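You operate a simulated robot arm through the tools that you are given. There is no shell and no other tool. Be economical: measure what you need, move in short steps, check, and stop when the job is done.

The job below is to be done with a simulated robot arm. You get a single attempt, and the scene is never put back.

TASK
Replace the gold bolt in the test block with a silver bolt.
Fine: switch the blue ratchet to OFF, loosen the gold bolt with it and lay it back in its rest, still at OFF; hang the gold bolt in the yellow rack; thread the silver one home by hand; leave the large black bolt alone, and the other bolts in their racks.

It is judged by the outcome, as a careful person would: the job done as asked, and still so three seconds after it is handed in. It fails if anything else is knocked over, pushed out of place, dropped, spilled or broken.

THE ROBOT
A 7-joint arm with a two-finger parallel gripper on a trunk, on a base that drives. Base frame: it is fixed to the floor where the robot stands at the start and does not move with it; the origin is under the middle of the robot, x ahead of it, y to its left, z up. Lengths are in mm, angles in rad, forces in N, time in s.
With the tool pointing down near the work surface it reaches from about 240 to 700 mm from the robot's upright axis, wherever it stands. Its first joint turns from -2.897 to 2.897 rad. Places, roughly: hole 1 of the blue bolt rack [500, -500, 900]; hole 1 of the purple bolt rack [600, -500, 900]; hole 2 of the yellow bolt rack [700, -600, 900]; hole A of the test block [700, -200, 1000]; hole B of the test block [700, -300, 1000]; short grey rest [700, 100, 800]. Payload 1.57 kg.
Tool frame: the origin (TCP) lies between the finger pads and is the grasp point; the fingertips stand 30 mm ahead of it; z points along the fingers, y is the line along which they close. The gripper opens to 80 mm. The fingers are 17 mm wide and 12 mm thick; the gripper's body (40 by 82 mm) begins 80 mm behind the TCP.
Orientation is told as [roll, pitch, yaw] about the base's x, y, z axes, in that order, counted from this pose: with the fingers straight down and closing along the base's y, the tool's x points along the base's -x, its y along +y and its z along -z.

THE INTERFACE
- The arm moves only by the tool jog_arm. Its argument "steps" is a list of rows, each an object (a shift or turn left out is 0, a gripper value left out holds the last) with "translation": the shift along the tool's x, y, z in mm, a list of three; "turn": the turn, a rotation vector about the tool's x, y, z in rad, a list of three; "hand": the gripper command, from -1 (fully open) to 1 (shut), values between in proportion. In form: [{"translation": [dx, dy, dz], "turn": [wx, wy, wz], "hand": hand}, ...]. A call has 1 to 10 rows; each row is the pose to reach, as a shift and turn from the pose commanded when the call began, along the tool's axes at that moment. A row lasts 0.2 s, in which the tool goes at most 50 mm and 0.15 rad; a call with a longer step from one row to the next is refused whole, and so is a gripper value outside its range. Where a pose cannot be reached the arm comes as near as it can. A force on the tool above 50 N (or 10 N above the force at the start of the call, whichever is more), or a blocked arm, ends the call early, and 0.2 s more pass. Each finger travels about 72 mm/s and halts on what it meets, pressing with about 42 N; the grip force reading is that of the motor and also rises with nothing between the fingers. The clock runs only during rows and for 0.2 s after the last one: add rows that repeat a pose to give the fingers time. It gives the time, the measured TCP pose, the force on the tool (base axes), the opening and the grip force at its end, in the units of the frame above (readings bear some noise), with the torque about the TCP (base axes, N m) and any sound that the robot's microphone picked up.
- Cameras (640 x 400 px; columns grow to the right, rows downward): "scene" is now at [-2.9, 111.4, 1607.2]; the picture's right is [-0.36, -0.93, 0.00], its down [-0.66, 0.26, -0.70] and it looks along [0.65, -0.25, -0.71] (base axes); focal length 292 px, centre (320, 200). "wrist" rides on the gripper at [72, -7, -122] in the tool frame; the picture's right is [0.09, 1.00, 0.00], its down [-0.84, 0.08, -0.54] and it looks along [-0.54, 0.05, 0.84] (tool axes); focal length 238 px, centre (320, 200). There is no depth. A picture from a camera that has moved, and an enlarged one, comes with that camera's place and axes in the base frame and with its lens.
- snapshot(camera): a new picture of that camera. No time passes.
- lift_body(by): slides the trunk up (or, below 0, down) by that many mm; the arm and the scene camera ride with it, the base frame stays. It gives what a move gives, with no picture.
- drive_base(legs): drives the robot by 1 to 6 legs, each [ahead, left, turn to the left] in mm, mm and rad, along the robot's own axes; the way and the turn of a leg run together, so that a leg with both is an arc; at most 1500 mm and 3.142 rad a leg. The arm and the cameras ride along, it lands a little off, and it stops where it bumps. It gives what a move gives.
- pan_tilt(pan, tilt): turns the head with the scene camera to pan (to the left, within 1.501 rad either way) and tilt (down, from -0.506 to 1.204), counted from straight ahead of the robot. It gives what a move gives.
- inspect(camera, box): a new picture of the part [left, top, right, bottom] of that camera's present view, enlarged. No time passes.
- sign_off(): hands the job in; it is judged then, once.

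Go step by step. Nothing tells you exact positions but the pictures and the camera data: compare them with the known pose of the tool, close in by small moves and look again before you grip or let go. The budget is 120 turns and 90 pictures, counting those below and the enlarged ones. Unless the task says otherwise, let go and move clear before handing in, and close with one line.

The tools are called after "Emit:" by a JSON object that holds its "fn" and its "kwargs". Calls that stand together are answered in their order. jog_arm: Moves the arm, as the interface text tells. Its arguments: {"type":"object","properties":{"steps":{"type":"array","items":{"type":"object","properties":{"translation":{"type":"array","items":{"type":"number"}},"turn":{"type":"array","items":{"type":"number"}},"hand":{"type":"number"}}}}},"required":["steps"]} The other tools are called the same way: lift_body (by) slides the trunk up or down; drive_base (legs) drives the base; pan_tilt (pan, tilt) turns the head that bears the scene camera; snapshot (camera) takes a picture; inspect (camera, box) takes an enlarged picture of a part of a camera's view; sign_off () hands the job in.

At the start:

```text
clock: 0.0
ee_pos: [350.2, -209.1, 1253.4]
ee_rot: [-0.001, 0.001, 0.001]
force: [0.3, 0.0, 0.1]
torque: [-0.03, -0.01, 0.02]
finger_gap: 80.0
gripper_force: 0.0
trunk travel left (down, up): [-425.0, 55.0]
robot x, y, heading: [2.5, 1.8, 0.003]
head pan, tilt: [-0.37, 0.792]
```

scene: 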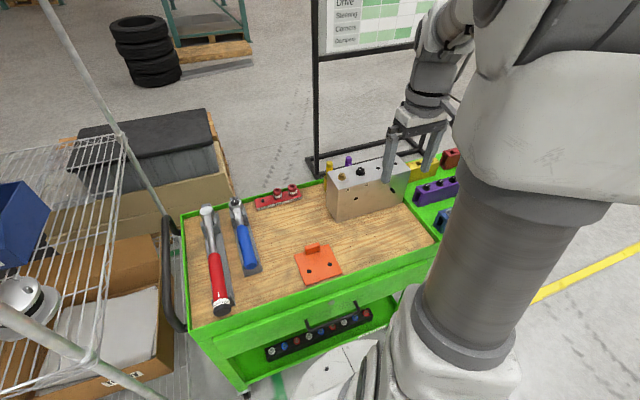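
wrist: 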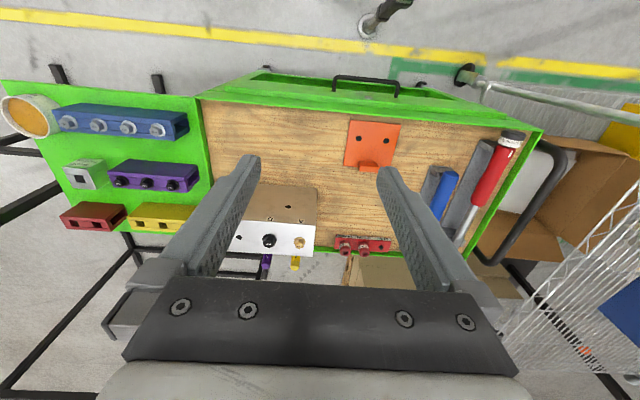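

I see a green cart with the test block, bolt racks on the right side, and the blue ratchet in a grey rest on the left. I'll look closer at each of these first.

Emit:
{"fn": "inspect", "kwargs": {"camera": "scene", "box": [300, 130, 480, 242]}}

Emit:
{"fn": "inspect", "kwargs": {"camera": "scene", "box": [180, 170, 340, 300]}}

Emit:
{"fn": "inspect", "kwargs": {"camera": "wrist", "box": [0, 80, 320, 280]}}

Emit:
{"fn": "inspect", "kwargs": {"camera": "wrist", "box": [240, 100, 560, 300]}}

```text
3.56 times, centred on (390, 186) of scene
camera zoom: at [-2.9, 111.4, 1607.2], right [-0.36, -0.93, 0.0], down [-0.66, 0.26, -0.7], along [0.65, -0.25, -0.71], focal length 1037 px, centre (71, 250)
```

zoom: 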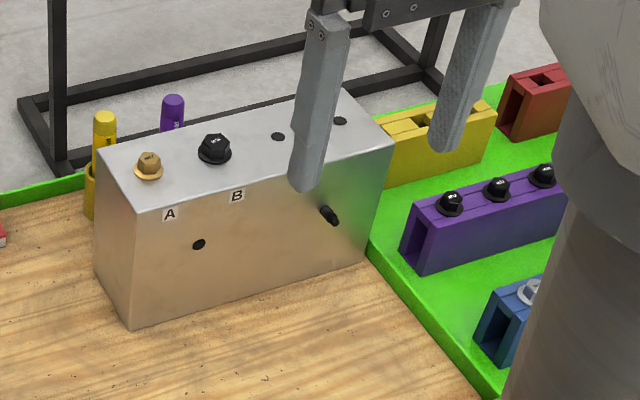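

```text
3.08 times, centred on (260, 235) of scene
camera zoom: at [-2.9, 111.4, 1607.2], right [-0.36, -0.93, 0.0], down [-0.66, 0.26, -0.7], along [0.65, -0.25, -0.71], focal length 897 px, centre (505, 92)
```

zoom: 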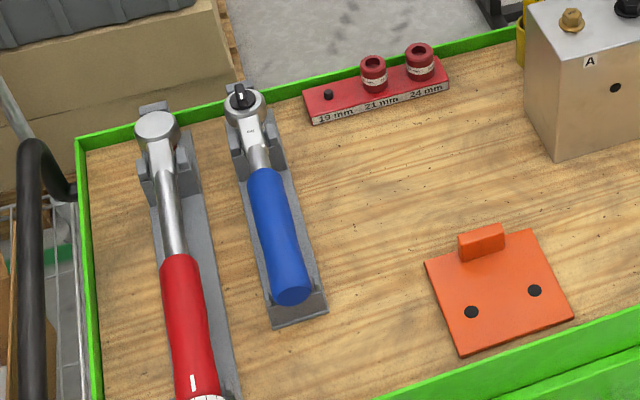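

```text
2.00 times, centred on (160, 180) of wrist
camera zoom: at [277.9, -216.5, 1377.4], right [-0.09, 1.0, 0.0], down [0.84, 0.08, 0.54], along [0.54, 0.05, -0.84], focal length 477 px, centre (640, 240)
```

zoom: 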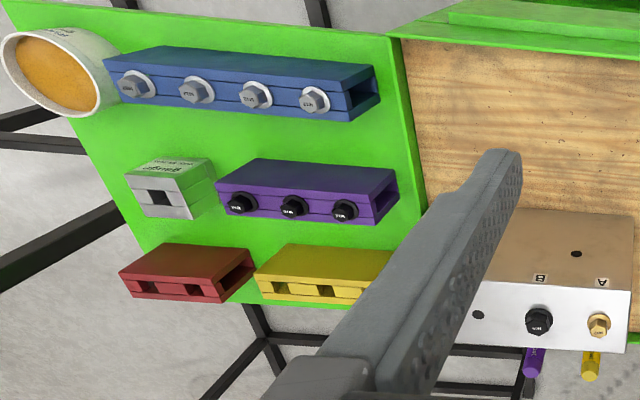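

```text
2.00 times, centred on (400, 200) of wrist
camera zoom: at [277.9, -216.5, 1377.4], right [-0.09, 1.0, 0.0], down [0.84, 0.08, 0.54], along [0.54, 0.05, -0.84], focal length 477 px, centre (160, 200)
```

zoom: 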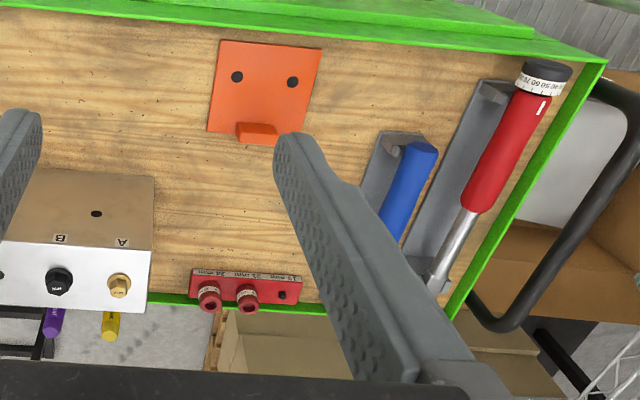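

The ratchet lies roughly along x at y≈135, with its head near x≈790. I'll take the wrist camera above it for a close look.

Emit:
{"fn": "jog_arm", "kwargs": {"steps": [{"translation": [-25, 28, 21]}, {"translation": [-50, 56, 42]}, {"translation": [-75, 84, 63]}, {"translation": [-100, 112, 84]}, {"translation": [-125, 140, 105]}, {"translation": [-150, 168, 126]}, {"translation": [-175, 196, 147]}, {"translation": [-200, 224, 168]}, {"translation": [-225, 252, 189]}, {"translation": [-250, 280, 210]}]}}

Emit:
{"fn": "jog_arm", "kwargs": {"steps": [{"translation": [-25, 28, 21]}, {"translation": [-50, 56, 42]}, {"translation": [-50, 56, 42]}]}}

Emit:
{"fn": "snapshot", "kwargs": {"camera": "wrist"}}

Emit:
{"fn": "snapshot", "kwargs": {"camera": "scene"}}

```text
clock: 2.2
ee_pos: [599.4, 68.9, 1044.7]
ee_rot: [0.0, -0.001, -0.002]
force: [0.3, 0.2, 0.4]
torque: [0.0, 0.02, -0.01]
finger_gap: 80.1
gripper_force: 0.0
trunk travel left (down, up): [-425.0, 55.0]
robot x, y, heading: [3.4, 0.3, -0.001]
head pan, tilt: [-0.37, 0.792]
```

```text
clock: 3.0
ee_pos: [647.9, 124.4, 1001.9]
ee_rot: [0.002, -0.001, 0.001]
force: [0.0, 0.3, 0.3]
torque: [-0.02, 0.01, 0.0]
finger_gap: 79.9
gripper_force: 0.1
trunk travel left (down, up): [-425.0, 55.0]
robot x, y, heading: [-3.9, 2.9, -0.002]
head pan, tilt: [-0.37, 0.792]
```

```text
83 pictures are left
camera wrist: at [577.1, 118.7, 1126.1], right [-0.09, 1.0, 0.0], down [0.84, 0.08, 0.54], along [0.54, 0.05, -0.84], focal length 238 px, centre (320, 200)
```

wrist: 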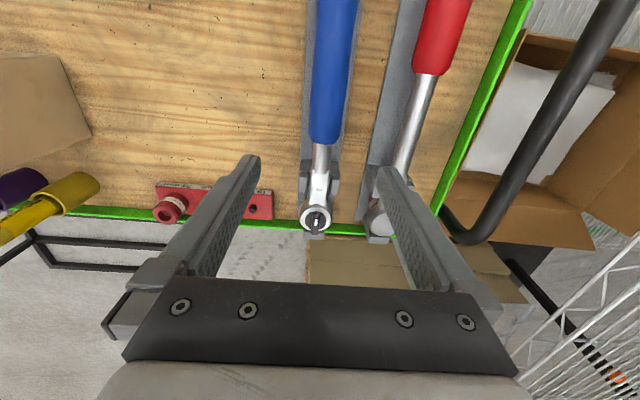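

```text
82 pictures are left
camera scene: at [-2.8, 111.5, 1607.2], right [-0.36, -0.93, 0.0], down [-0.66, 0.26, -0.7], along [0.65, -0.25, -0.71], focal length 292 px, centre (320, 200)
```

scene: 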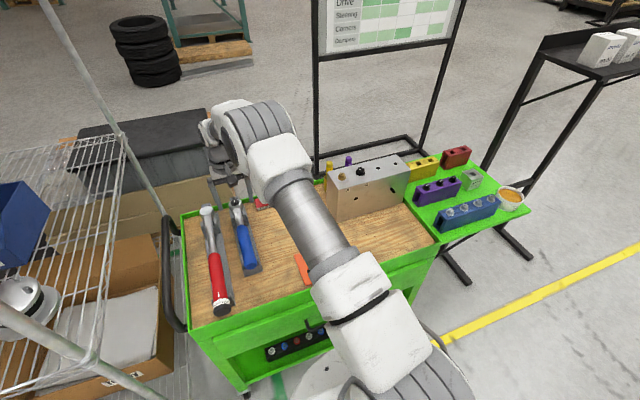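

Emit:
{"fn": "inspect", "kwargs": {"camera": "wrist", "box": [280, 150, 376, 260]}}

Emit:
{"fn": "inspect", "kwargs": {"camera": "scene", "box": [210, 185, 274, 225]}}

Emit:
{"fn": "inspect", "kwargs": {"camera": "scene", "box": [400, 140, 540, 240]}}

```text
3.64 times, centred on (328, 205) of wrist
camera zoom: at [577.1, 118.7, 1126.1], right [-0.09, 1.0, 0.0], down [0.84, 0.08, 0.54], along [0.54, 0.05, -0.84], focal length 867 px, centre (291, 182)
```

zoom: 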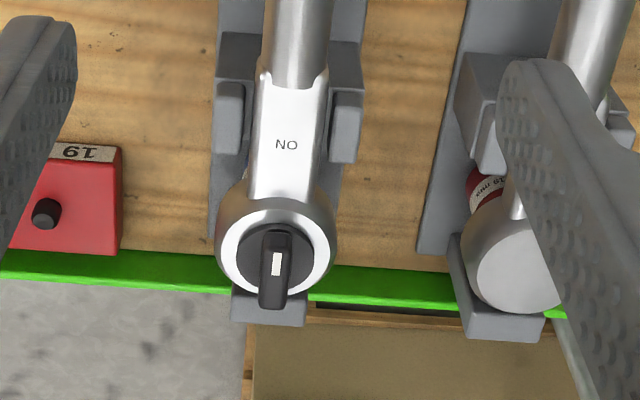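

```text
10.00 times, centred on (242, 205) of scene
camera zoom: at [-2.8, 111.5, 1607.2], right [-0.36, -0.93, 0.0], down [-0.66, 0.26, -0.7], along [0.65, -0.25, -0.71], focal length 2916 px, centre (1100, 150)
```

zoom: 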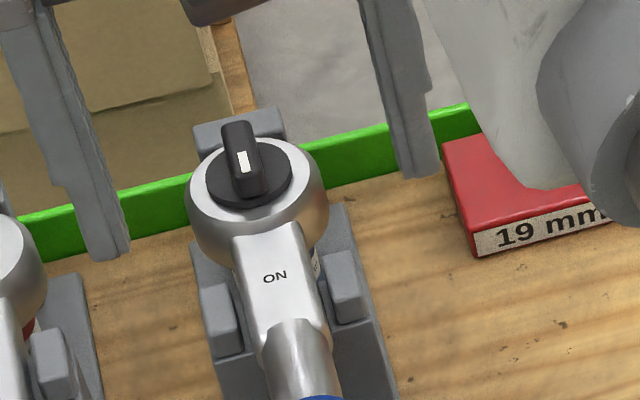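

```text
4.00 times, centred on (470, 190) of scene
camera zoom: at [-2.8, 111.5, 1607.2], right [-0.36, -0.93, 0.0], down [-0.66, 0.26, -0.7], along [0.65, -0.25, -0.71], focal length 1166 px, centre (-280, 240)
```

zoom: 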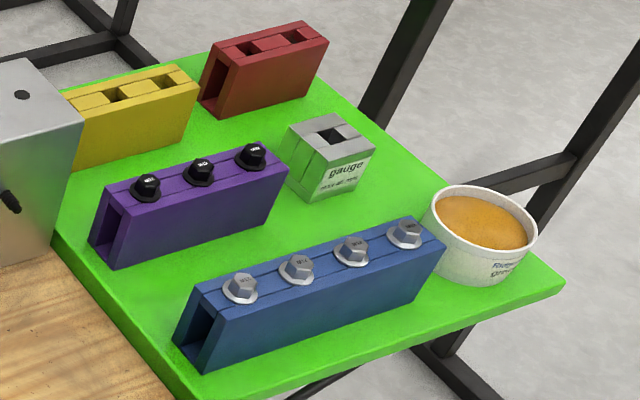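

The selector knob stands near [794, 134, 846] and currently points at ON; the 19 mm socket seems already mounted. That's beyond comfortable reach, so I'll drive 120 mm ahead.

Emit:
{"fn": "drive_base", "kwargs": {"legs": [[120, 0, 0]]}}

Emit:
{"fn": "snapshot", "kwargs": {"camera": "scene"}}

Emit:
{"fn": "snapshot", "kwargs": {"camera": "wrist"}}

```text
clock: 4.2
ee_pos: [715.6, 125.5, 1001.6]
ee_rot: [0.001, -0.001, 0.0]
force: [-0.4, -0.2, 0.4]
torque: [0.02, 0.02, 0.01]
finger_gap: 80.1
gripper_force: 0.0
trunk travel left (down, up): [-425.0, 55.0]
robot x, y, heading: [64.6, -3.6, -0.006]
head pan, tilt: [-0.37, 0.792]
stopped in leg 1: the robot was blocked; the commanded pose is now the measured one
```

```text
78 pictures are left
camera scene: at [64.3, 111.4, 1607.2], right [-0.36, -0.93, 0.0], down [-0.66, 0.26, -0.7], along [0.65, -0.25, -0.71], focal length 292 px, centre (320, 200)
```

scene: 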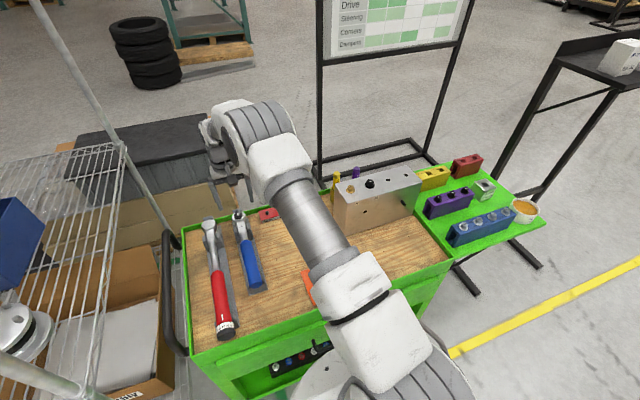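

```text
77 pictures are left
camera wrist: at [644.4, 118.6, 1126.0], right [-0.09, 1.0, 0.0], down [0.84, 0.08, 0.54], along [0.54, 0.05, -0.84], focal length 238 px, centre (320, 200)
```

wrist: 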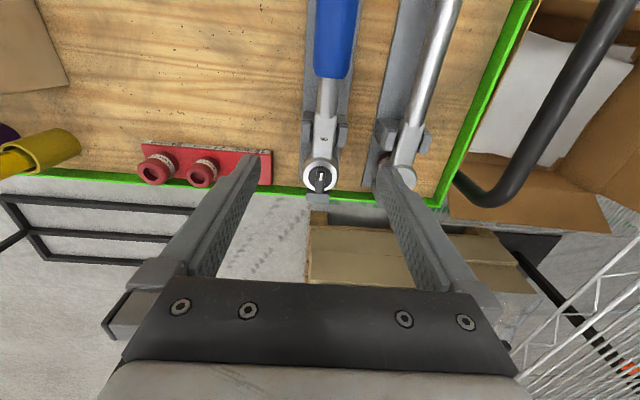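

The base stopped at the cart (x=65), which is enough reach. I'll look closely at the selector from here.

Emit:
{"fn": "jog_arm", "kwargs": {"steps": [{"translation": [-20, 0, 20]}, {"translation": [-40, 0, 40]}, {"translation": [-40, 0, 40]}]}}

Emit:
{"fn": "inspect", "kwargs": {"camera": "wrist", "box": [260, 90, 388, 170]}}

```text
clock: 5.0
ee_pos: [754.9, 124.0, 961.5]
ee_rot: [0.001, -0.002, 0.002]
force: [-0.4, -0.6, 0.7]
torque: [0.0, 0.03, -0.02]
finger_gap: 79.8
gripper_force: 0.1
trunk travel left (down, up): [-425.0, 55.0]
robot x, y, heading: [64.7, 3.1, -0.003]
head pan, tilt: [-0.37, 0.792]
```

```text
5.00 times, centred on (324, 130) of wrist
camera zoom: at [683.5, 117.8, 1085.6], right [-0.09, 1.0, 0.0], down [0.84, 0.08, 0.54], along [0.54, 0.05, -0.84], focal length 1192 px, centre (300, 550)
```

zoom: 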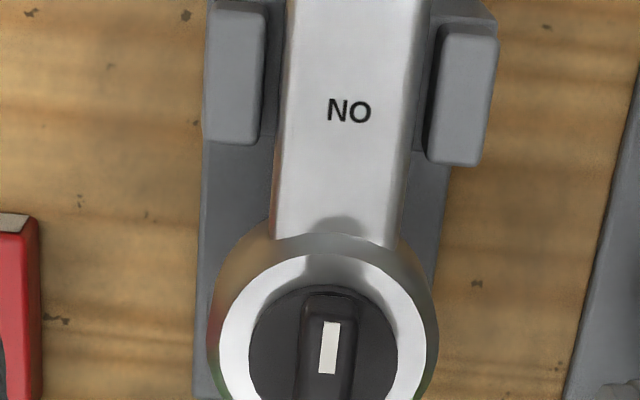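

Emit:
{"fn": "inspect", "kwargs": {"camera": "wrist", "box": [276, 130, 372, 190]}}

Emit:
{"fn": "inspect", "kwargs": {"camera": "wrist", "box": [276, 0, 404, 80]}}

Emit:
{"fn": "inspect", "kwargs": {"camera": "scene", "box": [216, 200, 264, 230]}}

```text
6.67 times, centred on (324, 160) of wrist
camera zoom: at [683.5, 117.8, 1085.6], right [-0.09, 1.0, 0.0], down [0.84, 0.08, 0.54], along [0.54, 0.05, -0.84], focal length 1589 px, centre (293, 467)
```

zoom: 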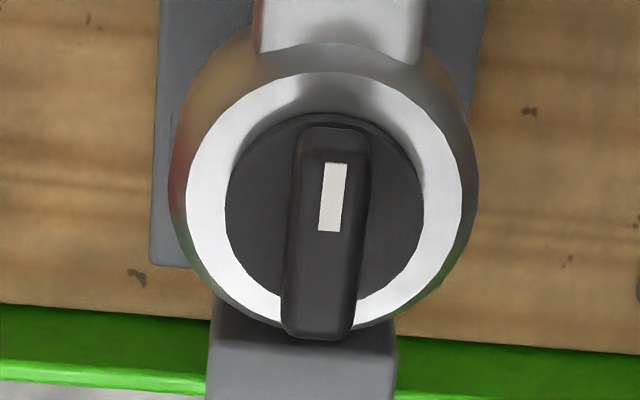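

```text
5.00 times, centred on (340, 40) of wrist
camera zoom: at [683.5, 117.8, 1085.6], right [-0.09, 1.0, 0.0], down [0.84, 0.08, 0.54], along [0.54, 0.05, -0.84], focal length 1192 px, centre (220, 1000)
```

zoom: 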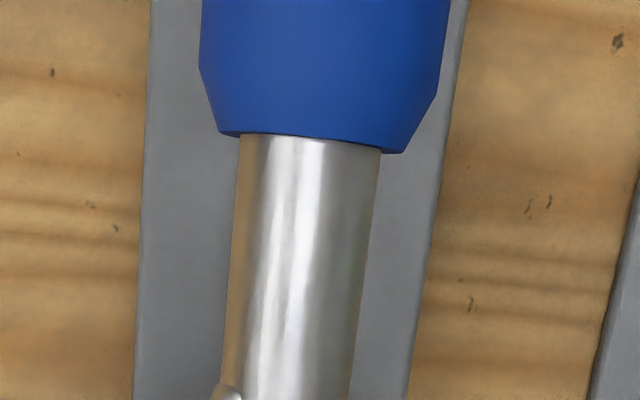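

```text
13.33 times, centred on (240, 215) of scene
camera zoom: at [64.2, 111.5, 1607.2], right [-0.36, -0.93, 0.0], down [-0.66, 0.26, -0.7], along [0.65, -0.25, -0.71], focal length 3888 px, centre (1387, 0)
```

zoom: 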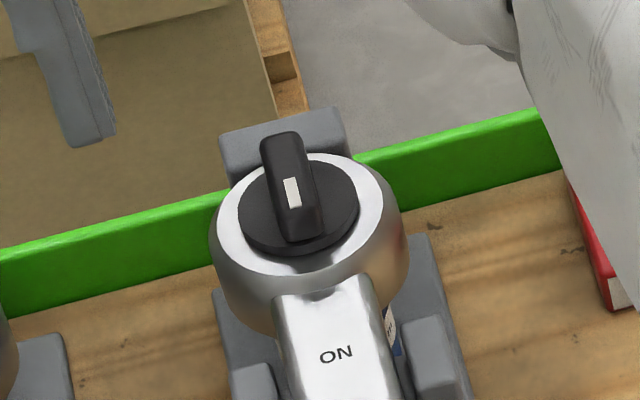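

The lever lies along the handle with its white mark toward ON. I estimate its centre at [778, 132, ~862], 12 mm wide. I'll hover over it with a narrowed gripper and check alignment.

Emit:
{"fn": "jog_arm", "kwargs": {"steps": [{"translation": [-11, 4, 18], "hand": 0.2}, {"translation": [-22, 8, 36], "hand": 0.2}, {"translation": [-22, 8, 36], "hand": 0.2}]}}

Emit:
{"fn": "snapshot", "kwargs": {"camera": "wrist"}}

Emit:
{"fn": "inspect", "kwargs": {"camera": "scene", "box": [208, 185, 272, 225]}}

```text
clock: 5.8
ee_pos: [769.7, 132.6, 925.6]
ee_rot: [0.0, -0.002, 0.0]
force: [0.0, -0.1, 0.6]
torque: [0.05, 0.03, 0.02]
finger_gap: 31.7
gripper_force: 0.1
out of reach, approached as far as the arm can: row 2, 3
trunk travel left (down, up): [-425.0, 55.0]
robot x, y, heading: [66.6, -3.1, 0.003]
head pan, tilt: [-0.37, 0.792]
```

```text
72 pictures are left
camera wrist: at [698.7, 125.8, 1050.5], right [-0.09, 1.0, 0.0], down [0.84, 0.08, 0.54], along [0.54, 0.05, -0.84], focal length 238 px, centre (320, 200)
```

wrist: 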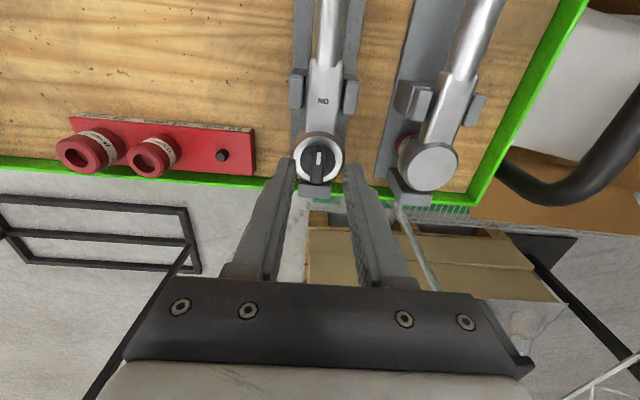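

```text
10.00 times, centred on (240, 205) of scene
camera zoom: at [64.1, 111.5, 1607.2], right [-0.36, -0.93, 0.0], down [-0.66, 0.26, -0.7], along [0.65, -0.25, -0.71], focal length 2916 px, centre (1120, 150)
```

zoom: 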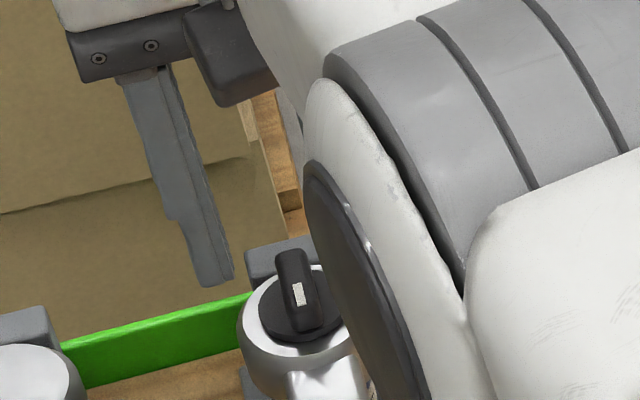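

The lever is slightly out of reach ahead. I'll lower the trunk by 120 mm (raising the tool first) so the arm stretches flatter.

Emit:
{"fn": "jog_arm", "kwargs": {"steps": [{"translation": [0, 0, -40]}, {"translation": [0, 0, -80]}, {"translation": [0, 0, -120]}, {"translation": [0, 0, -120]}]}}

Emit:
{"fn": "lift_body", "kwargs": {"by": -120}}

Emit:
{"fn": "jog_arm", "kwargs": {"steps": [{"translation": [-8, 0, 5]}, {"translation": [-8, 0, 5]}]}}

Emit:
{"fn": "snapshot", "kwargs": {"camera": "wrist"}}

```text
clock: 6.8
ee_pos: [769.0, 130.1, 1046.8]
ee_rot: [0.001, -0.003, 0.0]
force: [-0.2, 0.2, 0.7]
torque: [0.02, -0.02, 0.02]
finger_gap: 31.9
gripper_force: 0.0
trunk travel left (down, up): [-425.0, 55.0]
robot x, y, heading: [66.2, -0.5, 0.0]
head pan, tilt: [-0.37, 0.792]
```

```text
clock: 8.3
ee_pos: [770.7, 130.6, 928.3]
ee_rot: [0.0, 0.0, 0.0]
force: [-0.1, -0.1, 0.0]
torque: [0.04, 0.06, 0.01]
finger_gap: 32.0
gripper_force: 0.1
trunk travel left (down, up): [-305.0, 175.0]
robot x, y, heading: [64.8, -0.3, -0.001]
head pan, tilt: [-0.37, 0.792]
```

```text
clock: 8.9
ee_pos: [778.1, 129.4, 923.0]
ee_rot: [-0.001, -0.002, 0.001]
force: [0.1, 0.4, 0.2]
torque: [0.02, 0.02, 0.02]
finger_gap: 32.2
gripper_force: 0.0
trunk travel left (down, up): [-305.0, 175.0]
robot x, y, heading: [66.6, -2.0, -0.005]
head pan, tilt: [-0.37, 0.792]
```

```text
70 pictures are left
camera wrist: at [706.5, 123.3, 1046.6], right [-0.09, 1.0, 0.0], down [0.84, 0.08, 0.54], along [0.54, 0.05, -0.84], focal length 238 px, centre (320, 200)
```

wrist: 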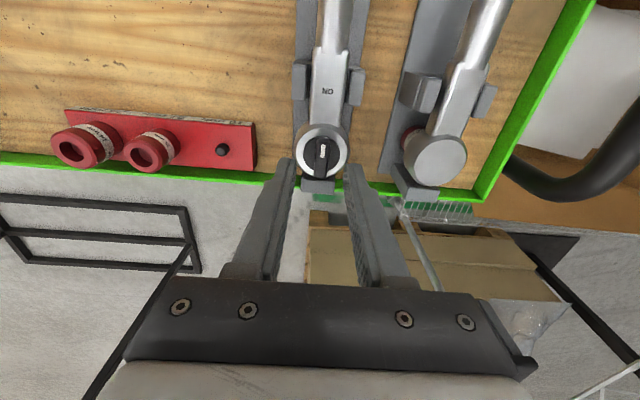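

Aligned over the lever now. I'll go down 25 mm and close on the lever.

Emit:
{"fn": "jog_arm", "kwargs": {"steps": [{"translation": [0, 1, 13]}, {"translation": [0, 1, 25]}, {"translation": [0, 1, 25]}]}}

Emit:
{"fn": "inspect", "kwargs": {"camera": "wrist", "box": [240, 100, 400, 200]}}

```text
clock: 9.7
ee_pos: [778.9, 131.0, 897.4]
ee_rot: [0.001, 0.0, 0.0]
force: [0.6, 0.0, -0.1]
torque: [0.0, -0.02, -0.02]
finger_gap: 31.8
gripper_force: 0.0
trunk travel left (down, up): [-305.0, 175.0]
robot x, y, heading: [67.7, 1.2, 0.002]
head pan, tilt: [-0.37, 0.792]
```

```text
4.00 times, centred on (320, 150) of wrist
camera zoom: at [706.7, 123.7, 1020.3], right [-0.09, 1.0, 0.0], down [0.84, 0.08, 0.54], along [0.54, 0.05, -0.84], focal length 953 px, centre (320, 400)
```

zoom: 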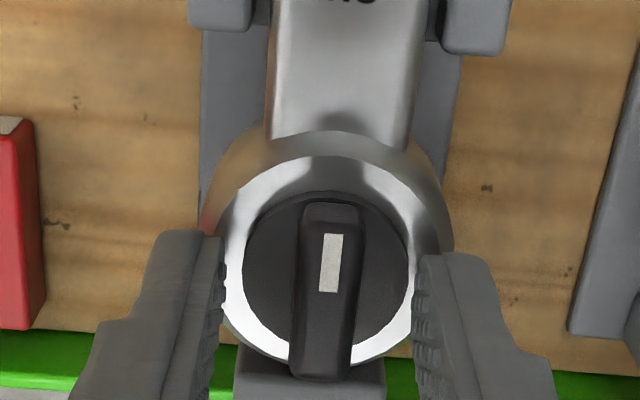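

Tips are just above the disc plane, straddling the lever. Close now.

Emit:
{"fn": "jog_arm", "kwargs": {"steps": [{"hand": 0.7}, {"hand": 1}, {"hand": 1}, {"hand": 1}]}}

Emit:
{"fn": "inspect", "kwargs": {"camera": "wrist", "box": [240, 100, 400, 200]}}

```text
clock: 10.7
ee_pos: [778.3, 131.5, 896.0]
ee_rot: [0.0, 0.0, -0.001]
force: [-0.7, 1.9, 0.0]
torque: [0.04, -0.06, 0.03]
finger_gap: 10.6
gripper_force: 28.6
trunk travel left (down, up): [-305.0, 175.0]
robot x, y, heading: [69.3, -1.2, -0.003]
head pan, tilt: [-0.37, 0.792]
```

```text
4.00 times, centred on (320, 150) of wrist
camera zoom: at [706.7, 124.0, 1020.6], right [-0.09, 1.0, 0.0], down [0.84, 0.08, 0.54], along [0.54, 0.05, -0.84], focal length 953 px, centre (320, 400)
```

zoom: 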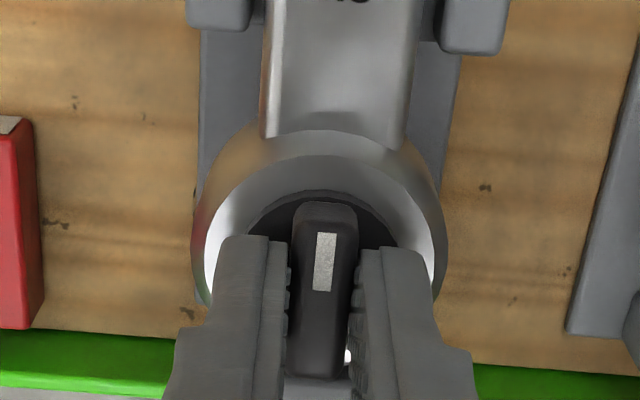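

The lever is gripped (10.6 mm). I'll try a gentle turn one way and watch the torque.

Emit:
{"fn": "jog_arm", "kwargs": {"steps": [{"turn": [0, 0, 0.12]}, {"turn": [0, 0, 0.24]}, {"turn": [0, 0, 0.36]}]}}

Emit:
{"fn": "inspect", "kwargs": {"camera": "wrist", "box": [200, 40, 440, 200]}}

```text
clock: 11.5
ee_pos: [777.9, 129.9, 896.8]
ee_rot: [0.0, -0.003, -0.363]
force: [2.0, -5.3, 0.8]
torque: [-0.22, -0.02, 0.95]
finger_gap: 16.2
gripper_force: 31.5
trunk travel left (down, up): [-305.0, 175.0]
robot x, y, heading: [71.3, 0.3, 0.0]
head pan, tilt: [-0.37, 0.792]
```

```text
2.50 times, centred on (320, 120) of wrist
camera zoom: at [709.2, 149.0, 1020.5], right [0.27, 0.96, 0.0], down [0.81, -0.22, 0.54], along [0.52, -0.15, -0.84], focal length 596 px, centre (320, 400)
```

zoom: 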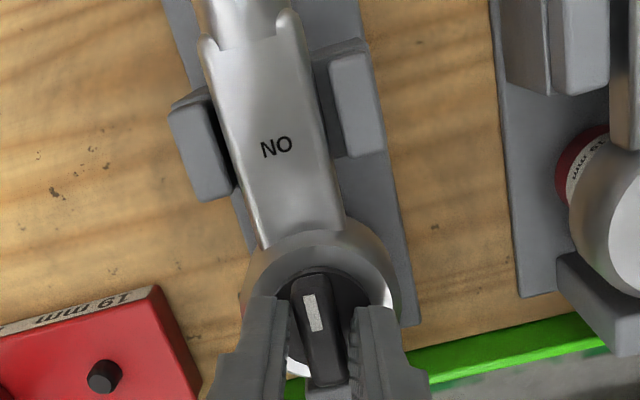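

That way it is at a stop (fingers spread, lever unmoved). I'll turn back and try the other direction.

Emit:
{"fn": "jog_arm", "kwargs": {"steps": [{"turn": [0, 0, -0.12]}, {"turn": [0, 0, -0.24]}, {"turn": [0, 0, -0.36]}, {"turn": [0, 0, -0.36]}, {"turn": [0, 0, -0.48]}, {"turn": [0, 0, -0.6]}, {"turn": [0, 0, -0.72]}, {"turn": [0, 0, -0.72]}]}}

Emit:
{"fn": "inspect", "kwargs": {"camera": "wrist", "box": [200, 40, 440, 200]}}

```text
clock: 13.3
ee_pos: [777.9, 131.0, 896.7]
ee_rot: [-0.001, -0.001, 0.361]
force: [-1.3, 1.2, 0.2]
torque: [0.04, 0.08, 0.01]
finger_gap: 10.5
gripper_force: 28.5
trunk travel left (down, up): [-305.0, 175.0]
robot x, y, heading: [67.3, -0.3, -0.003]
head pan, tilt: [-0.37, 0.792]
```

```text
2.50 times, centred on (320, 120) of wrist
camera zoom: at [713.6, 99.4, 1020.6], right [-0.44, 0.9, 0.0], down [0.75, 0.37, 0.54], along [0.49, 0.24, -0.84], focal length 596 px, centre (320, 400)
```

zoom: 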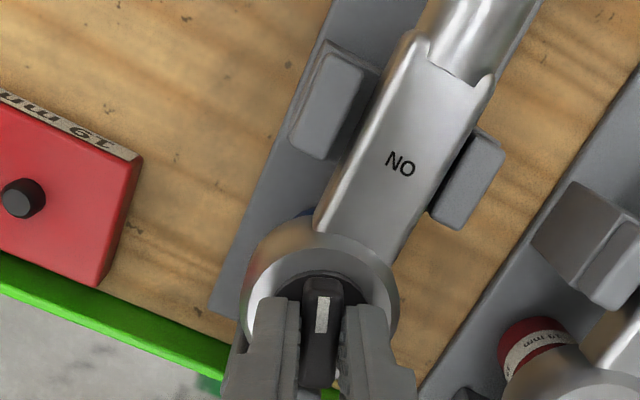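

It turns counterclockwise. Continue with small increments, watching for a stop.

Emit:
{"fn": "jog_arm", "kwargs": {"steps": [{"turn": [0, 0, -0.12]}, {"turn": [0, 0, -0.24]}, {"turn": [0, 0, -0.36]}, {"turn": [0, 0, -0.48]}, {"turn": [0, 0, -0.6]}]}}

Emit:
{"fn": "inspect", "kwargs": {"camera": "wrist", "box": [200, 40, 440, 200]}}

```text
clock: 14.5
ee_pos: [779.6, 130.1, 896.8]
ee_rot: [-0.001, 0.0, 0.962]
force: [3.4, 0.1, -0.6]
torque: [-0.04, -0.09, 0.02]
finger_gap: 10.4
gripper_force: 28.4
trunk travel left (down, up): [-305.0, 175.0]
robot x, y, heading: [66.6, -1.8, 0.002]
head pan, tilt: [-0.37, 0.792]
```

```text
2.50 times, centred on (320, 120) of wrist
camera zoom: at [743.4, 67.4, 1020.8], right [-0.87, 0.49, 0.0], down [0.41, 0.73, 0.54], along [0.27, 0.47, -0.84], focal length 596 px, centre (320, 400)
```

zoom: 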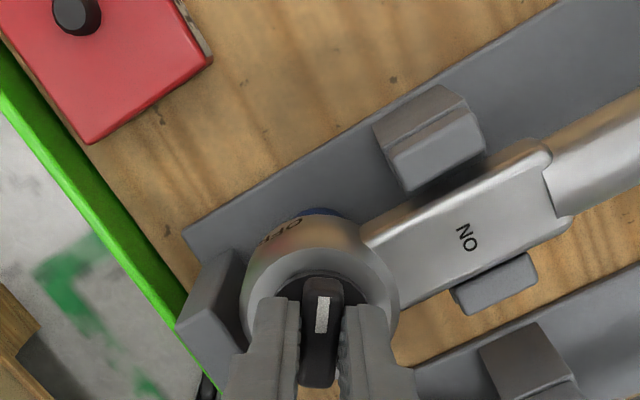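

The turn is free, and there's a text "OF.." on the head's side further around. I'll continue to about 90° and look again.

Emit:
{"fn": "jog_arm", "kwargs": {"steps": [{"turn": [0, 0, -0.12]}, {"turn": [0, 0, -0.24]}, {"turn": [0, 0, -0.36]}, {"turn": [0, 0, -0.48]}, {"turn": [0, 0, -0.6]}]}}

Emit:
{"fn": "inspect", "kwargs": {"camera": "wrist", "box": [200, 40, 440, 200]}}

```text
clock: 15.7
ee_pos: [777.2, 129.6, 896.9]
ee_rot: [0.001, 0.0, 1.563]
force: [2.5, -0.1, 0.3]
torque: [-0.02, -0.02, 0.04]
finger_gap: 10.7
gripper_force: 28.7
trunk travel left (down, up): [-305.0, 175.0]
robot x, y, heading: [65.0, 1.7, 0.0]
head pan, tilt: [-0.37, 0.792]
```

```text
2.50 times, centred on (320, 120) of wrist
camera zoom: at [784.7, 59.0, 1020.8], right [-1.0, -0.08, 0.0], down [-0.07, 0.84, 0.54], along [-0.04, 0.54, -0.84], focal length 596 px, centre (320, 400)
```

zoom: 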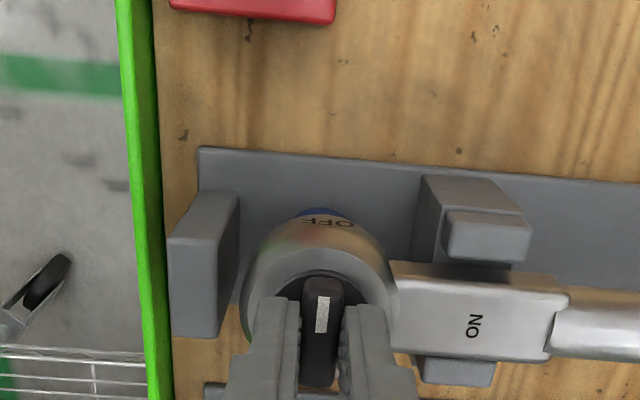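

OFF is engraved at 90°, and the lever now points at it. A small extra push will show whether it rests against a stop.

Emit:
{"fn": "jog_arm", "kwargs": {"steps": [{"turn": [0, 0, -0.1]}, {"turn": [0, 0, -0.15]}]}}

Emit:
{"fn": "inspect", "kwargs": {"camera": "wrist", "box": [240, 100, 400, 200]}}

```text
clock: 16.3
ee_pos: [777.7, 132.0, 897.1]
ee_rot: [-0.003, 0.0, 1.713]
force: [-1.0, 4.7, -0.3]
torque: [0.16, 0.05, -0.64]
finger_gap: 11.7
gripper_force: 29.7
trunk travel left (down, up): [-305.0, 175.0]
robot x, y, heading: [63.9, -2.4, -0.001]
head pan, tilt: [-0.37, 0.792]
```

```text
4.00 times, centred on (320, 150) of wrist
camera zoom: at [795.0, 61.6, 1020.7], right [-0.97, -0.23, 0.0], down [-0.19, 0.82, 0.54], along [-0.12, 0.53, -0.84], focal length 953 px, centre (320, 400)
```

zoom: 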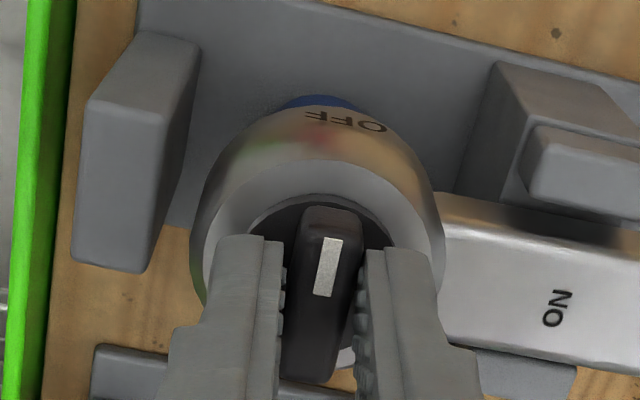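

The lever is against its stop at OFF. Release, rise, and return to neutral yaw.

Emit:
{"fn": "jog_arm", "kwargs": {"steps": [{"turn": [0, 0, 0.14]}, {"turn": [0, 0, 0.14], "hand": 0.2}, {"turn": [0, 0, 0.14], "hand": 0.2}, {"translation": [0, 0, -40], "turn": [0, 0, 0.14]}, {"translation": [0, 0, -60], "turn": [0, 0, 0.14]}, {"translation": [0, 0, -60], "turn": [0, 0, 0.14]}]}}

Emit:
{"fn": "inspect", "kwargs": {"camera": "wrist", "box": [200, 50, 440, 200]}}

Emit:
{"fn": "jog_arm", "kwargs": {"steps": [{"turn": [0, 0, 0.15], "hand": -0.3}, {"turn": [0, 0, 0.3]}, {"turn": [0, 0, 0.45]}, {"turn": [0, 0, 0.6]}, {"turn": [0, 0, 0.75]}, {"turn": [0, 0, 0.9]}, {"turn": [0, 0, 1.05]}, {"turn": [0, 0, 1.2]}, {"turn": [0, 0, 1.35]}, {"turn": [0, 0, 1.5]}]}}

```text
clock: 17.7
ee_pos: [774.7, 132.2, 956.5]
ee_rot: [-0.002, 0.0, 1.569]
force: [0.0, -0.7, -0.7]
torque: [0.0, 0.02, 0.02]
finger_gap: 32.0
gripper_force: 0.1
trunk travel left (down, up): [-305.0, 175.0]
robot x, y, heading: [69.2, 0.1, 0.0]
head pan, tilt: [-0.37, 0.792]
```

```text
2.67 times, centred on (320, 125) of wrist
camera zoom: at [781.9, 58.8, 1080.6], right [-1.0, -0.09, 0.0], down [-0.08, 0.84, 0.54], along [-0.05, 0.54, -0.84], focal length 636 px, centre (320, 400)
```

zoom: 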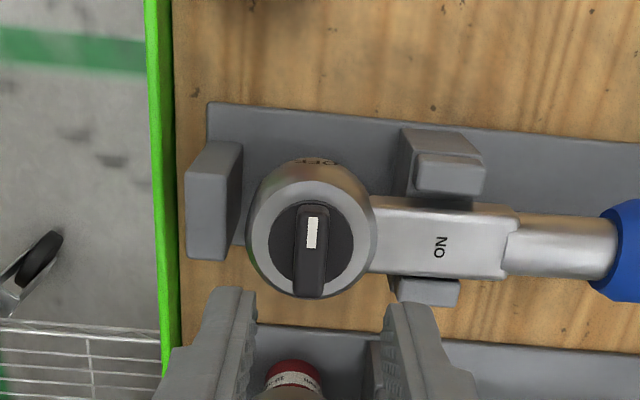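

```text
clock: 19.9
ee_pos: [776.3, 130.2, 956.6]
ee_rot: [-0.002, -0.002, 0.067]
force: [-0.2, 0.6, 0.2]
torque: [0.04, 0.01, 0.01]
finger_gap: 52.0
gripper_force: 0.1
out of reach, approached as far as the arm can: row 1, 4, 6, 8
trunk travel left (down, up): [-305.0, 175.0]
robot x, y, heading: [61.6, -1.1, -0.0]
head pan, tilt: [-0.37, 0.792]
```

The selector clearly sits at OFF. Now I'll move back above the shaft (x≈690) to plan the grip.

Emit:
{"fn": "jog_arm", "kwargs": {"steps": [{"translation": [40, 1, 0], "turn": [0, 0, 0.067]}, {"translation": [86, 6, 15], "turn": [0, 0, 0.067]}, {"translation": [86, 6, 15], "turn": [0, 0, 0.067]}]}}

Emit:
{"fn": "snapshot", "kwargs": {"camera": "wrist"}}

Emit:
{"fn": "snapshot", "kwargs": {"camera": "scene"}}

```text
clock: 20.7
ee_pos: [691.9, 131.7, 940.9]
ee_rot: [0.0, -0.003, 0.002]
force: [-0.5, -0.1, -0.9]
torque: [-0.01, 0.0, 0.01]
finger_gap: 51.7
gripper_force: 0.1
trunk travel left (down, up): [-305.0, 175.0]
robot x, y, heading: [69.6, 0.3, 0.001]
head pan, tilt: [-0.37, 0.792]
```

```text
61 pictures are left
camera wrist: at [619.8, 124.9, 1065.8], right [-0.09, 1.0, 0.0], down [0.83, 0.08, 0.54], along [0.54, 0.05, -0.84], focal length 238 px, centre (320, 200)
```

wrist: 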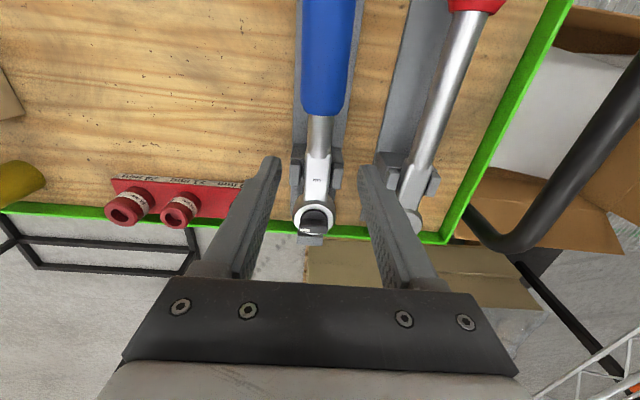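

```text
60 pictures are left
camera scene: at [63.7, 111.5, 1487.2], right [-0.36, -0.93, 0.0], down [-0.66, 0.26, -0.7], along [0.65, -0.25, -0.71], focal length 292 px, centre (320, 200)
```

scene: 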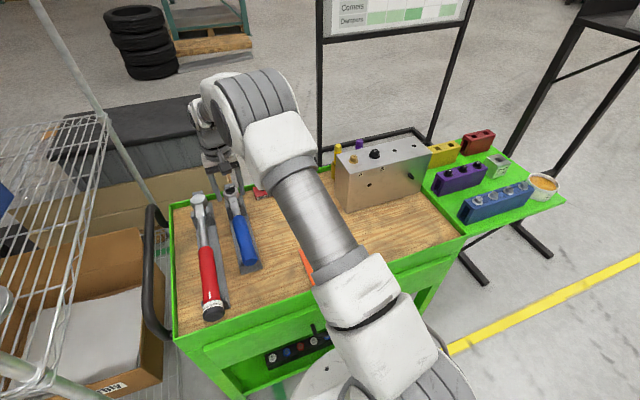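

Before picking up the ratchet, I'll measure the gold bolt with the empty hand: estimate [638, -218, 990]. Rise, then cross over.

Emit:
{"fn": "jog_arm", "kwargs": {"steps": [{"translation": [0, 0, -50]}, {"translation": [0, 0, -100]}, {"translation": [10, -25, -140]}, {"translation": [20, -70, -150]}, {"translation": [30, -115, -150]}, {"translation": [40, -160, -150]}, {"translation": [50, -205, -150]}, {"translation": [60, -250, -150]}, {"translation": [62, -300, -150]}, {"translation": [62, -350, -150]}]}}

Emit:
{"fn": "snapshot", "kwargs": {"camera": "wrist"}}

```text
clock: 22.9
ee_pos: [629.5, -220.7, 1089.1]
ee_rot: [0.0, -0.002, 0.003]
force: [0.0, 0.3, 0.6]
torque: [-0.03, -0.02, 0.01]
finger_gap: 52.0
gripper_force: 0.0
trunk travel left (down, up): [-305.0, 175.0]
robot x, y, heading: [66.1, 1.7, 0.0]
head pan, tilt: [-0.37, 0.792]
```

```text
59 pictures are left
camera wrist: at [558.2, -228.2, 1214.9], right [-0.1, 1.0, 0.0], down [0.84, 0.08, 0.54], along [0.54, 0.05, -0.84], focal length 238 px, centre (320, 200)
```

wrist: 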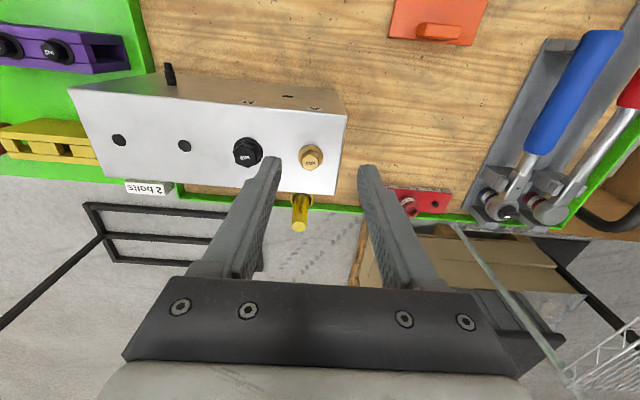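

Emit:
{"fn": "inspect", "kwargs": {"camera": "wrist", "box": [220, 110, 348, 190]}}

Emit:
{"fn": "inspect", "kwargs": {"camera": "scene", "box": [300, 120, 460, 220]}}

```text
5.00 times, centred on (284, 150) of wrist
camera zoom: at [558.2, -228.2, 1214.9], right [-0.1, 1.0, 0.0], down [0.84, 0.08, 0.54], along [0.54, 0.05, -0.84], focal length 1192 px, centre (500, 450)
```

zoom: 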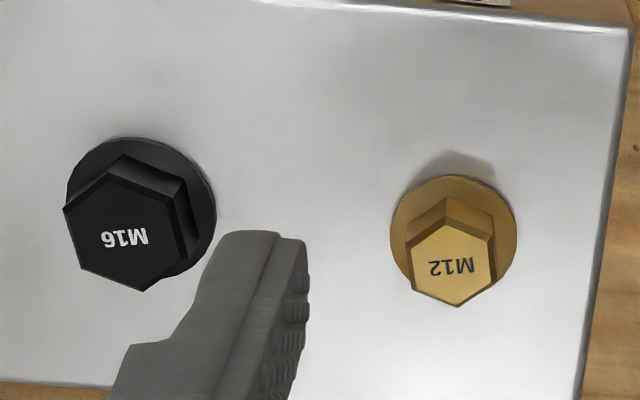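

```text
4.00 times, centred on (380, 170) of scene
camera zoom: at [64.0, 111.5, 1487.2], right [-0.36, -0.93, 0.0], down [-0.66, 0.26, -0.7], along [0.65, -0.25, -0.71], focal length 1166 px, centre (80, 320)
```

zoom: 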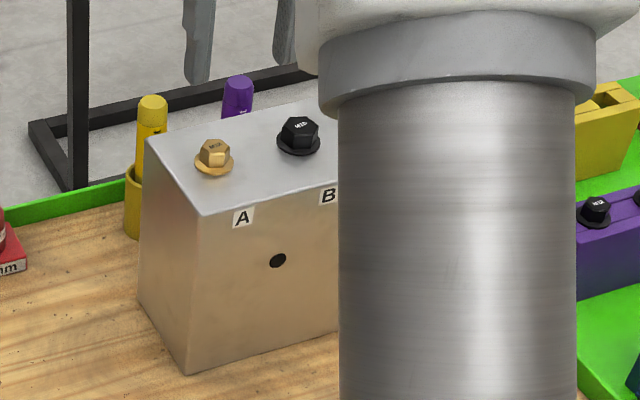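

Triangulation puts the gold bolt at about [668, -229, 952] and the black one at y≈-303. I'll move closer for an accurate fix.

Emit:
{"fn": "jog_arm", "kwargs": {"steps": [{"translation": [-20, -4, 30]}, {"translation": [-37, -8, 64]}, {"translation": [-37, -8, 64]}]}}

Emit:
{"fn": "inspect", "kwargs": {"camera": "wrist", "box": [240, 100, 400, 200]}}

```text
clock: 23.7
ee_pos: [668.0, -227.6, 1024.8]
ee_rot: [-0.003, -0.001, 0.003]
force: [-0.5, -0.2, 0.1]
torque: [0.02, 0.02, 0.02]
finger_gap: 52.3
gripper_force: 0.1
trunk travel left (down, up): [-305.0, 175.0]
robot x, y, heading: [71.4, -3.7, 0.001]
head pan, tilt: [-0.37, 0.792]
```

```text
4.00 times, centred on (320, 150) of wrist
camera zoom: at [596.2, -235.6, 1149.5], right [-0.1, 1.0, 0.0], down [0.84, 0.08, 0.54], along [0.54, 0.05, -0.84], focal length 953 px, centre (320, 400)
```

zoom: 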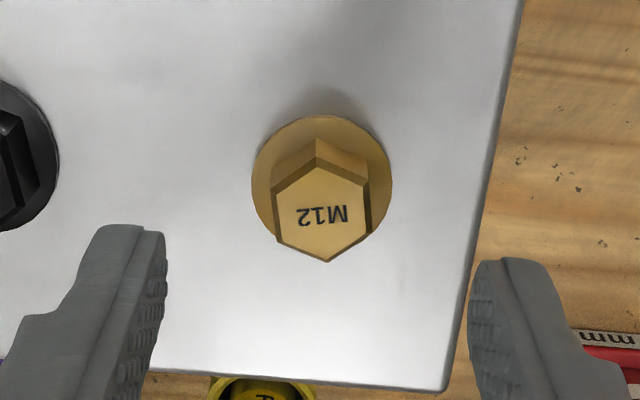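

The bolt lies straight under the TCP: A = [668.3, -228.8], flange z≈948, hex top ≈972, 19 mm across flats. Now back over the ratchet's shaft to grip it.

Emit:
{"fn": "jog_arm", "kwargs": {"steps": [{"translation": [-3, 45, 0]}, {"translation": [-6, 90, 0]}, {"translation": [-9, 135, 0]}, {"translation": [-12, 180, 0]}, {"translation": [-15, 225, 0]}, {"translation": [-18, 270, 0]}, {"translation": [-21, 315, 0]}, {"translation": [-22, 359, 0]}, {"translation": [-22, 359, 48]}, {"translation": [-22, 359, 96]}]}}

Emit:
{"fn": "jog_arm", "kwargs": {"steps": [{"translation": [0, 0, 30]}, {"translation": [0, 0, 50]}, {"translation": [0, 0, 50]}]}}

Emit:
{"fn": "snapshot", "kwargs": {"camera": "wrist"}}

Emit:
{"fn": "inspect", "kwargs": {"camera": "scene", "box": [190, 160, 286, 280]}}

```text
clock: 25.9
ee_pos: [689.6, 132.5, 931.4]
ee_rot: [0.0, -0.002, 0.001]
force: [0.1, 0.2, -0.3]
torque: [0.01, -0.01, -0.01]
finger_gap: 52.4
gripper_force: 0.0
trunk travel left (down, up): [-305.0, 175.0]
robot x, y, heading: [65.5, -0.8, -0.001]
head pan, tilt: [-0.37, 0.792]
```

```text
clock: 26.7
ee_pos: [688.5, 133.5, 881.5]
ee_rot: [0.001, -0.003, 0.002]
force: [0.0, 0.2, -0.5]
torque: [-0.02, -0.01, 0.0]
finger_gap: 52.0
gripper_force: 0.2
trunk travel left (down, up): [-305.0, 175.0]
robot x, y, heading: [71.1, -0.5, 0.0]
head pan, tilt: [-0.37, 0.792]
```

```text
55 pictures are left
camera wrist: at [617.4, 126.9, 1005.4], right [-0.1, 1.0, 0.0], down [0.84, 0.08, 0.54], along [0.54, 0.05, -0.84], focal length 238 px, centre (320, 200)
```

wrist: 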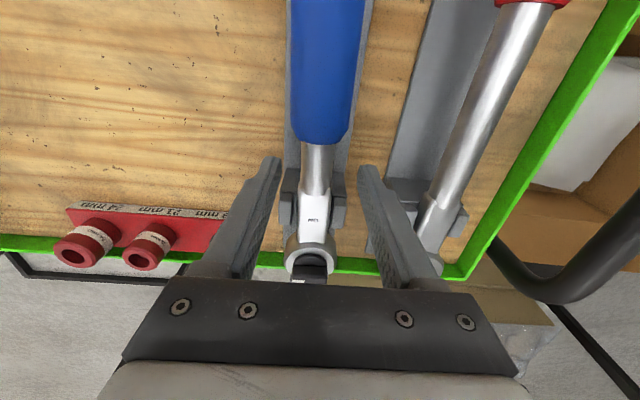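

```text
3.33 times, centred on (238, 220) of scene
camera zoom: at [64.2, 111.5, 1487.2], right [-0.36, -0.93, 0.0], down [-0.66, 0.26, -0.7], along [0.65, -0.25, -0.71], focal length 972 px, centre (593, 133)
```

zoom: 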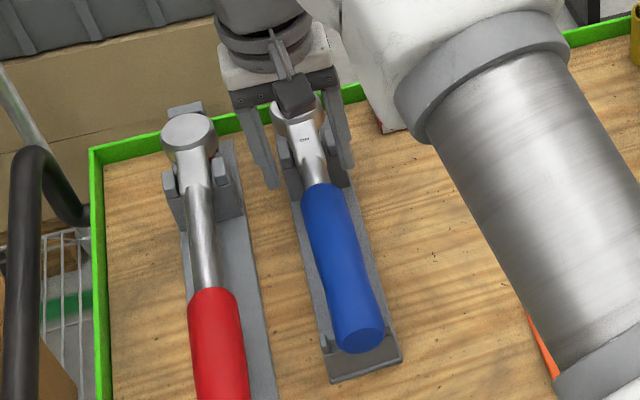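

The free shaft is too short between the posts and the handle, so I'll grip the front of the blue handle at x≈650. Straddle first, then lower.

Emit:
{"fn": "jog_arm", "kwargs": {"steps": [{"translation": [0, -2.5, -10], "hand": -0.5}, {"translation": [38, -2.5, -10], "hand": -0.5}, {"translation": [39, -2.5, 15], "hand": -0.5}, {"translation": [39, -2.5, 33], "hand": -0.5}, {"translation": [39, -2.5, 33], "hand": -0.5}]}}

Emit:
{"fn": "snapshot", "kwargs": {"camera": "wrist"}}

```text
clock: 27.9
ee_pos: [648.7, 131.5, 849.7]
ee_rot: [-0.001, 0.0, 0.003]
force: [0.6, 0.0, -1.5]
torque: [0.0, 0.01, 0.03]
finger_gap: 59.9
gripper_force: 0.1
trunk travel left (down, up): [-305.0, 175.0]
robot x, y, heading: [71.2, -0.7, 0.002]
head pan, tilt: [-0.37, 0.792]
```

```text
53 pictures are left
camera wrist: at [577.5, 123.1, 973.0], right [-0.1, 1.0, 0.0], down [0.84, 0.08, 0.54], along [0.54, 0.05, -0.84], focal length 238 px, centre (320, 200)
```

wrist: 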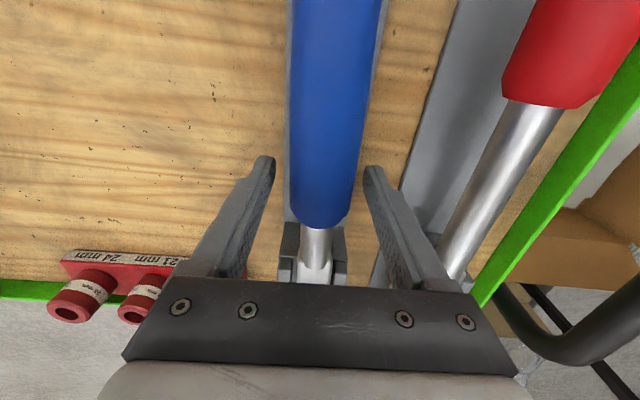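

The fingers straddle the handle. Close, then lift 8 mm to check how it hangs.

Emit:
{"fn": "jog_arm", "kwargs": {"steps": [{"hand": 0.3}, {"hand": 1}, {"hand": 1}, {"hand": 1}]}}

Emit:
{"fn": "jog_arm", "kwargs": {"steps": [{"translation": [0, 0, -4]}, {"translation": [0, 0, -10]}, {"translation": [0, 0, -10]}]}}

Emit:
{"fn": "inspect", "kwargs": {"camera": "scene", "box": [190, 160, 286, 280]}}

```text
clock: 28.9
ee_pos: [647.7, 130.4, 848.6]
ee_rot: [0.0, -0.002, 0.005]
force: [-0.4, 1.2, 0.6]
torque: [0.09, -0.03, 0.15]
finger_gap: 36.5
gripper_force: 41.8
trunk travel left (down, up): [-305.0, 175.0]
robot x, y, heading: [64.9, 1.7, -0.001]
head pan, tilt: [-0.37, 0.792]
```

```text
clock: 29.7
ee_pos: [650.3, 129.5, 859.3]
ee_rot: [-0.001, 0.0, 0.003]
force: [-1.1, -0.1, -6.8]
torque: [0.02, 0.14, 0.01]
finger_gap: 36.4
gripper_force: 42.2
trunk travel left (down, up): [-305.0, 175.0]
robot x, y, heading: [65.4, -0.9, -0.002]
head pan, tilt: [-0.37, 0.792]
```

```text
3.33 times, centred on (238, 220) of scene
camera zoom: at [64.5, 111.6, 1487.1], right [-0.36, -0.93, 0.0], down [-0.66, 0.26, -0.7], along [0.65, -0.25, -0.71], focal length 972 px, centre (593, 133)
```

zoom: 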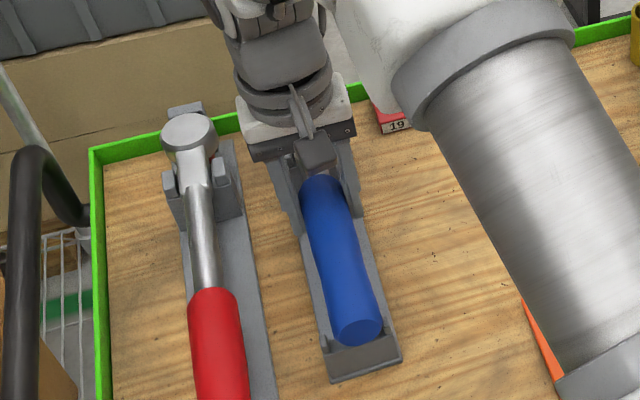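

The ratchet weighs about 0.7 kg and hangs level; the balance point is close to the grip. I'll lift it straight up, then carry it over toward the bolt, staying high.

Emit:
{"fn": "jog_arm", "kwargs": {"steps": [{"translation": [0, 0, -40]}, {"translation": [0, 0, -80]}, {"translation": [0, 0, -120]}, {"translation": [0, 0, -160]}, {"translation": [0, 0, -200]}, {"translation": [0, 0, -212]}, {"translation": [0, 0, -212]}]}}

Emit:
{"fn": "snapshot", "kwargs": {"camera": "scene"}}

Emit:
{"fn": "snapshot", "kwargs": {"camera": "wrist"}}

```text
clock: 31.3
ee_pos: [649.5, 130.1, 1069.7]
ee_rot: [-0.001, -0.001, 0.002]
force: [0.0, 0.7, -6.8]
torque: [-0.01, 0.1, 0.02]
finger_gap: 36.7
gripper_force: 42.3
trunk travel left (down, up): [-305.0, 175.0]
robot x, y, heading: [66.1, 1.3, 0.004]
head pan, tilt: [-0.37, 0.792]
```

```text
51 pictures are left
camera scene: at [64.5, 111.6, 1487.1], right [-0.36, -0.93, 0.0], down [-0.66, 0.26, -0.7], along [0.65, -0.25, -0.71], focal length 292 px, centre (320, 200)
```

scene: 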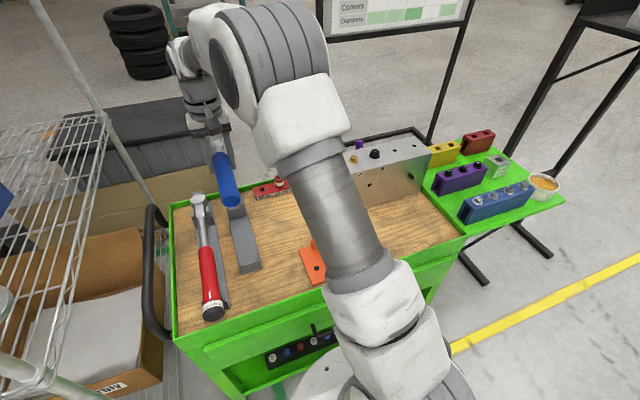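

```text
50 pictures are left
camera wrist: at [578.4, 123.1, 1194.1], right [-0.09, 1.0, 0.0], down [0.84, 0.08, 0.54], along [0.54, 0.05, -0.84], focal length 238 px, centre (320, 200)
```

wrist: 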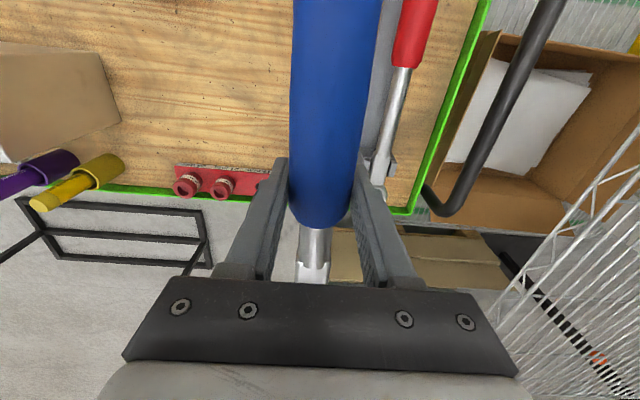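

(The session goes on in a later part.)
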